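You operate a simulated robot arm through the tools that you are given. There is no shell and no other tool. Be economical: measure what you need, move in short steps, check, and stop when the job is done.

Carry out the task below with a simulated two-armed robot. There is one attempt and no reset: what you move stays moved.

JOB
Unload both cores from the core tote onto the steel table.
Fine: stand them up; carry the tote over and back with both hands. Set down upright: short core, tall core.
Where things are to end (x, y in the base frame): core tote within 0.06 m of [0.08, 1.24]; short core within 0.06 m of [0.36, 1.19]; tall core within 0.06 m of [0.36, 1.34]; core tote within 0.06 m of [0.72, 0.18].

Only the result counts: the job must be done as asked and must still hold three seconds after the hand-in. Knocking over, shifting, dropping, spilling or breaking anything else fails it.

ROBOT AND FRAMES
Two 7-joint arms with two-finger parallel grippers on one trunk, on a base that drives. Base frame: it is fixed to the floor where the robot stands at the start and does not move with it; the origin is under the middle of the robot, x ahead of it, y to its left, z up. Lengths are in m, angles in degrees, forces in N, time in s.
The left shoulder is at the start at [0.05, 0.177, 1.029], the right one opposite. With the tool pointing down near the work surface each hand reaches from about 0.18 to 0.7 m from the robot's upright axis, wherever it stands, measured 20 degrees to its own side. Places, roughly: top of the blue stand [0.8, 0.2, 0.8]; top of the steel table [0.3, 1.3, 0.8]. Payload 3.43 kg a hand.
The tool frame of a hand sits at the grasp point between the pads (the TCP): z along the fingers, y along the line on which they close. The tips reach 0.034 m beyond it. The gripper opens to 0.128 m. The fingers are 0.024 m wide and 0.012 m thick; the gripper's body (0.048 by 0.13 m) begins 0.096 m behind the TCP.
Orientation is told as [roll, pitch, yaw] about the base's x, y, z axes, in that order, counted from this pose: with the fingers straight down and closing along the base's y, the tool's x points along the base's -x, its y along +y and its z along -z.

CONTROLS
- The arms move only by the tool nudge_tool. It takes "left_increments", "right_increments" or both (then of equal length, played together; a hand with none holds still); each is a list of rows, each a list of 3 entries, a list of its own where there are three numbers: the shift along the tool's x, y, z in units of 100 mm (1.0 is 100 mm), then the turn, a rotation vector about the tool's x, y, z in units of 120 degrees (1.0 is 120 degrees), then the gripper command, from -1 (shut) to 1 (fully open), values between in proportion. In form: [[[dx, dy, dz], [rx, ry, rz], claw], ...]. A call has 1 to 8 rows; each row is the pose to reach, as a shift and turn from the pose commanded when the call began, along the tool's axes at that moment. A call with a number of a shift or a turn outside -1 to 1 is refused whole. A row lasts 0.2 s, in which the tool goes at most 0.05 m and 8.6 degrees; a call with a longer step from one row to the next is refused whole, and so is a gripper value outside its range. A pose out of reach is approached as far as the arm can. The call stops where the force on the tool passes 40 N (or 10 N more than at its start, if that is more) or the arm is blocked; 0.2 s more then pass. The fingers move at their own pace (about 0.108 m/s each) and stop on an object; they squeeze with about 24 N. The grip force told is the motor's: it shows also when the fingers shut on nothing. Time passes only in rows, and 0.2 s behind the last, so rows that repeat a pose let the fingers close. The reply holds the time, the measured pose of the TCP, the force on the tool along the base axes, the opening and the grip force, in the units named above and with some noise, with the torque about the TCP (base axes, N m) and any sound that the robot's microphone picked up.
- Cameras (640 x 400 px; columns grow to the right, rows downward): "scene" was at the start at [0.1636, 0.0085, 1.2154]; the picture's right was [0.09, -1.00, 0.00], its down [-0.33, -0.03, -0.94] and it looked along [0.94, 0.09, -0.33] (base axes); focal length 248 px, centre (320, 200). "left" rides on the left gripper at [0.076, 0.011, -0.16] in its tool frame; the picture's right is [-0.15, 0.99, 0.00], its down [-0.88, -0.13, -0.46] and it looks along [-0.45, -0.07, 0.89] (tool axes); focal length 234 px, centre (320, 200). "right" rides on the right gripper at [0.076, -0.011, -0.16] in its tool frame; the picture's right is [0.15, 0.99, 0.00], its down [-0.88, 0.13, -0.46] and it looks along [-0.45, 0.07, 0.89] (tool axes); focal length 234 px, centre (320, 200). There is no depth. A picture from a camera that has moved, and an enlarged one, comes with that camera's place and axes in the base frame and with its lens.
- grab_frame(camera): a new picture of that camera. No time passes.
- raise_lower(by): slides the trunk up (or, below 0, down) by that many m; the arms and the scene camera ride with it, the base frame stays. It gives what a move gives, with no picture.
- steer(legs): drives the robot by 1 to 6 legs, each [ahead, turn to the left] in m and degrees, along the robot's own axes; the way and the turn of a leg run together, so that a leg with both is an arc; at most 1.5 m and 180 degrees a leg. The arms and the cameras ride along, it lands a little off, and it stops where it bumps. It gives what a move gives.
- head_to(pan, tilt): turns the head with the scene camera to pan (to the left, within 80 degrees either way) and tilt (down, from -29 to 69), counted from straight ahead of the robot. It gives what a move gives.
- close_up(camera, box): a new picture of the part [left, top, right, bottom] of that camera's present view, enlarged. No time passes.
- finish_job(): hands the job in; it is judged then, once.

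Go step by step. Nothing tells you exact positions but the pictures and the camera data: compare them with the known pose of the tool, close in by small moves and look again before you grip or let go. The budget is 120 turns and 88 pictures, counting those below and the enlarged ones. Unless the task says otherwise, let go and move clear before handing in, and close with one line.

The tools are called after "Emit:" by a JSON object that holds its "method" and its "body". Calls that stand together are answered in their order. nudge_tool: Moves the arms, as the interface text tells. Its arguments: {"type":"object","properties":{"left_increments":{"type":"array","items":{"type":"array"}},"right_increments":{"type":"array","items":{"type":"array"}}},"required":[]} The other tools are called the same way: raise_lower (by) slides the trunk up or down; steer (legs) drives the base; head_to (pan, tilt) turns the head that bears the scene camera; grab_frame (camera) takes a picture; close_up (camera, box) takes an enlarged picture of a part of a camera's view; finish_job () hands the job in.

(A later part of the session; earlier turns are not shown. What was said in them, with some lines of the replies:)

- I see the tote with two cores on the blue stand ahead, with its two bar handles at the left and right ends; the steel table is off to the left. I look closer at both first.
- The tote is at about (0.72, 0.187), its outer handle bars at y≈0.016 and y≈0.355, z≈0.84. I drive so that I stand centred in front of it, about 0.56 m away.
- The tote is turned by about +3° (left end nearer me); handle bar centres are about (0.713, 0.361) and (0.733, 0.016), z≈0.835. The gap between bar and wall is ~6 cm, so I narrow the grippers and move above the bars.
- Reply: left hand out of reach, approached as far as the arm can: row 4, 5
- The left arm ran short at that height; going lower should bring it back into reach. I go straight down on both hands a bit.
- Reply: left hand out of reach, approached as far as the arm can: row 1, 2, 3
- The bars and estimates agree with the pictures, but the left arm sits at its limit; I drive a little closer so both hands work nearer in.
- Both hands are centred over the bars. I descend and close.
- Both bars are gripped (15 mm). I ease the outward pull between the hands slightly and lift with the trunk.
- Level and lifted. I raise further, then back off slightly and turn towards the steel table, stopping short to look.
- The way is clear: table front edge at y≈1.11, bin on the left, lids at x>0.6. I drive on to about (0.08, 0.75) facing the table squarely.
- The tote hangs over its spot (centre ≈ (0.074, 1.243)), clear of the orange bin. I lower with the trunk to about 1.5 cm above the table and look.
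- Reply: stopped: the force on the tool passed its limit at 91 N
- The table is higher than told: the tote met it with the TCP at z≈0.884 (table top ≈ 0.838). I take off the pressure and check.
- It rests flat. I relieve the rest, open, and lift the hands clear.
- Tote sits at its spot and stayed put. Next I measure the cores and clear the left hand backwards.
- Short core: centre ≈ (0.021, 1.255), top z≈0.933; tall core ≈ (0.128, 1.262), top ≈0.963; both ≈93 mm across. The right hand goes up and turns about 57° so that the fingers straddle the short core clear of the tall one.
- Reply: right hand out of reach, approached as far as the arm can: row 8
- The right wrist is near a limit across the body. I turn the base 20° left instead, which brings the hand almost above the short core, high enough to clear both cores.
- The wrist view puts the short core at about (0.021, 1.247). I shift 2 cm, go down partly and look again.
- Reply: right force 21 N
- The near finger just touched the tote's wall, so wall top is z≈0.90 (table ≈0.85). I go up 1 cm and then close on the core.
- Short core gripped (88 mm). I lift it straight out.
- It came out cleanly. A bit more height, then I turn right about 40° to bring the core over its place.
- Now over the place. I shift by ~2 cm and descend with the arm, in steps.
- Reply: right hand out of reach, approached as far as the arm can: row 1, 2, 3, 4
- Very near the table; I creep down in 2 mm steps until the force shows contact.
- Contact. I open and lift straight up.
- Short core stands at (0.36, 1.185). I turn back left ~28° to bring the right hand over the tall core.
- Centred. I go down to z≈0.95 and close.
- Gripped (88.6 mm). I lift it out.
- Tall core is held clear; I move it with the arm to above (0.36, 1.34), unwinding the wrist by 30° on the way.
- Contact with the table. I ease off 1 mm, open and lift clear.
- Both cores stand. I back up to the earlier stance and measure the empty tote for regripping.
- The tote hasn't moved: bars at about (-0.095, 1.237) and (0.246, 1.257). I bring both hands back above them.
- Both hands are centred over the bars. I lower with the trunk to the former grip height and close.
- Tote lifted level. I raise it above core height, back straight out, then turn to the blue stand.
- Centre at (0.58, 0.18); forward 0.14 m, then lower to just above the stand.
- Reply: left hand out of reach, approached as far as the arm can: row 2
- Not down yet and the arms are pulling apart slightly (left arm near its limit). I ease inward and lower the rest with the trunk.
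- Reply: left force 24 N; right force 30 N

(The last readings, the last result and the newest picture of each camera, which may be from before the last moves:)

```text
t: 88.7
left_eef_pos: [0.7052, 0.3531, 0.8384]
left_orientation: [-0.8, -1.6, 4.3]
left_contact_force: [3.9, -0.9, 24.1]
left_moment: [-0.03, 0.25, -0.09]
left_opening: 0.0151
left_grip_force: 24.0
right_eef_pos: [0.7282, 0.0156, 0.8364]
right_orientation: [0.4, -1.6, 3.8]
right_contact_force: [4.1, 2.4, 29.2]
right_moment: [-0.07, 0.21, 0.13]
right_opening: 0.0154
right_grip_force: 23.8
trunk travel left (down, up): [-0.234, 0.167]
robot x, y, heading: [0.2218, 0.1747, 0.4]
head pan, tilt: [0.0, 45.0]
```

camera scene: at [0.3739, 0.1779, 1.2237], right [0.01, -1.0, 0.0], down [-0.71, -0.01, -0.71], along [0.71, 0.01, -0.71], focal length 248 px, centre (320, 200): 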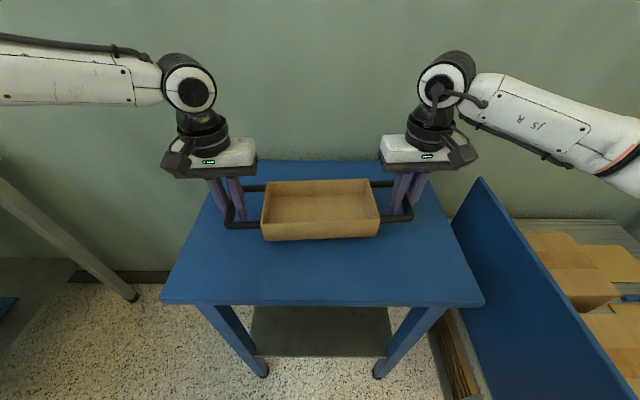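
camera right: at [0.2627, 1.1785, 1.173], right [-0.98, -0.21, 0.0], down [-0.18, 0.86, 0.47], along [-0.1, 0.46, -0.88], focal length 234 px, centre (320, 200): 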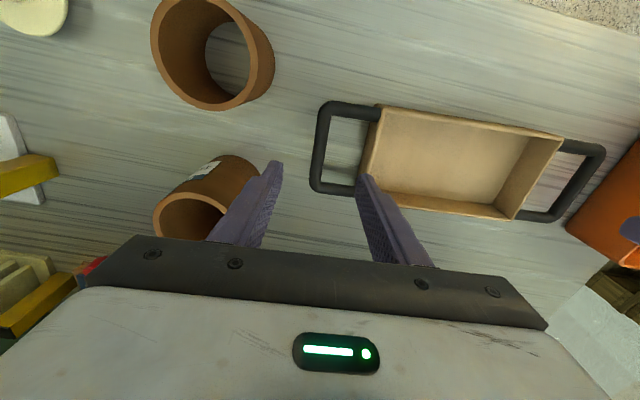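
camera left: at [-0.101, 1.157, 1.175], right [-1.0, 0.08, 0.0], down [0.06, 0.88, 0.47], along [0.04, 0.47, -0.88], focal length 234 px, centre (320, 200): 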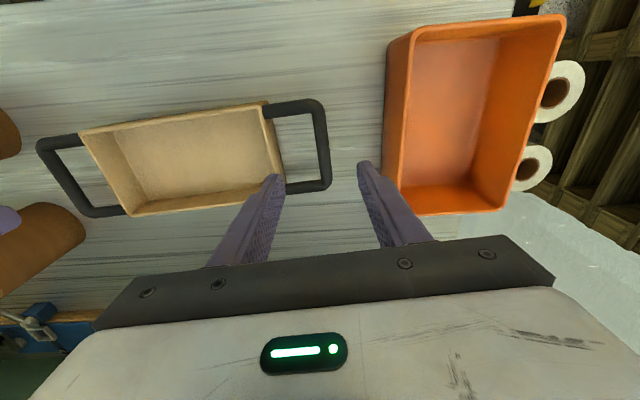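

Contact on both sides. I ease off with the trunk, open, and rise clear.

Emit:
{"method": "raise_lower", "body": {"by": 0.004}}

Emit:
{"method": "nudge_tool", "body": {"left_increments": [[[0, 0, 0], [0, 0, 0], -0.5], [[0, 0, 0], [0, 0, 0], 0], [[0, 0, 0], [0, 0, 0], 0]], "right_increments": [[[0, 0, 0], [0, 0, 0], -0.5], [[0, 0, 0], [0, 0, 0], 0], [[0, 0, 0], [0, 0, 0], 0]]}}

Emit:
{"method": "raise_lower", "body": {"by": 0.15}}

Emit:
{"method": "grab_frame", "body": {"camera": "scene"}}

```text
t: 89.3
left_eef_pos: [0.7048, 0.3547, 0.8378]
left_orientation: [-0.7, -1.2, 4.3]
left_contact_force: [7.3, -2.8, 11.8]
left_moment: [0.02, -0.56, -0.01]
left_opening: 0.015
left_grip_force: 23.4
right_eef_pos: [0.7277, 0.0154, 0.8359]
right_orientation: [0.4, -1.3, 4.0]
right_contact_force: [4.3, 3.3, 18.5]
right_moment: [0.07, -0.42, 0.17]
right_opening: 0.0153
right_grip_force: 24.2
trunk travel left (down, up): [-0.238, 0.163]
robot x, y, heading: [0.2222, 0.1777, 0.8]
head pan, tilt: [0.0, 45.0]
```

```text
t: 90.1
left_eef_pos: [0.7036, 0.3532, 0.838]
left_orientation: [-0.6, -1.1, 4.2]
left_contact_force: [0.2, 0.1, -0.1]
left_moment: [-0.01, 0.0, -0.03]
left_opening: 0.0637
left_grip_force: 0.1
right_eef_pos: [0.7265, 0.0145, 0.8336]
right_orientation: [0.2, -0.9, 3.9]
right_contact_force: [-3.9, 1.0, 8.9]
right_moment: [-0.27, 0.15, -0.17]
right_opening: 0.0632
right_grip_force: 0.1
trunk travel left (down, up): [-0.238, 0.163]
robot x, y, heading: [0.2214, 0.177, 0.8]
head pan, tilt: [0.0, 45.0]
```

```text
t: 91.8
left_eef_pos: [0.7053, 0.3545, 0.9872]
left_orientation: [-0.6, -1.1, 4.2]
left_contact_force: [-1.8, -0.1, 0.3]
left_moment: [-0.03, 0.01, -0.03]
left_opening: 0.0637
left_grip_force: 0.1
right_eef_pos: [0.7285, 0.015, 0.9832]
right_orientation: [0.4, -1.0, 3.9]
right_contact_force: [0.7, 0.4, -0.7]
right_moment: [-0.02, -0.05, -0.01]
right_opening: 0.0638
right_grip_force: 0.0
trunk travel left (down, up): [-0.388, 0.013]
robot x, y, heading: [0.2214, 0.1763, 0.5]
head pan, tilt: [0.0, 45.0]
```

```text
40 pictures are left
camera scene: at [0.3741, 0.1779, 1.3635], right [0.01, -1.0, 0.0], down [-0.71, -0.01, -0.71], along [0.71, 0.01, -0.71], focal length 248 px, centre (320, 200)
```

scene: 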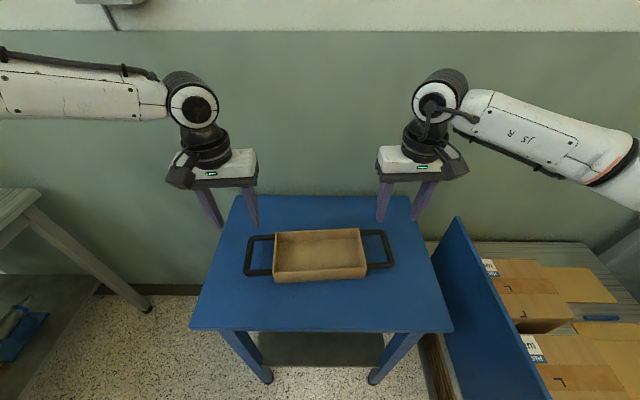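

The tote is back at about (0.717, 0.184) and the hands are clear. A last look at the cores.

Emit:
{"method": "head_to", "body": {"pan": 78, "tilt": 25}}

Emit:
{"method": "grab_frame", "body": {"camera": "scene"}}

```text
t: 93.3
left_eef_pos: [0.706, 0.3532, 0.9877]
left_orientation: [-0.6, -1.2, 4.3]
left_contact_force: [0.0, -0.4, 0.5]
left_moment: [0.04, 0.01, 0.01]
left_opening: 0.064
left_grip_force: 0.1
right_eef_pos: [0.7286, 0.014, 0.9847]
right_orientation: [0.4, -1.1, 3.8]
right_contact_force: [0.3, 0.2, 0.4]
right_moment: [-0.04, -0.01, -0.03]
right_opening: 0.0638
right_grip_force: 0.1
trunk travel left (down, up): [-0.388, 0.013]
robot x, y, heading: [0.2234, 0.1755, 0.5]
head pan, tilt: [78.0, 25.0]
```

```text
39 pictures are left
camera scene: at [0.311, 0.2674, 1.3942], right [0.98, -0.2, 0.0], down [-0.08, -0.41, -0.91], along [0.18, 0.89, -0.42], focal length 248 px, centre (320, 200)
```

scene: 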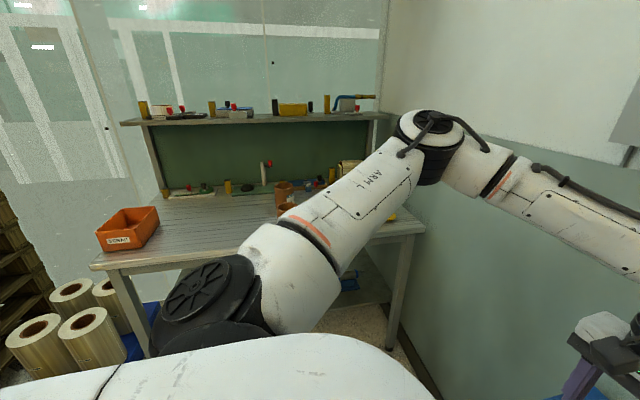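

Both cores still stand on the steel table, partly hidden behind the left arm, and the tote is back on the stand with the hands clear. I hand the job in.

Emit:
{"method": "finish_job", "body": {}}

```text
The job is handed in.
```

Both cores are upright on the steel table, the short one at about (0.36, 1.185) and the tall one at about (0.36, 1.343). The empty tote is back on the blue stand at about (0.717, 0.184), and the job is handed in.
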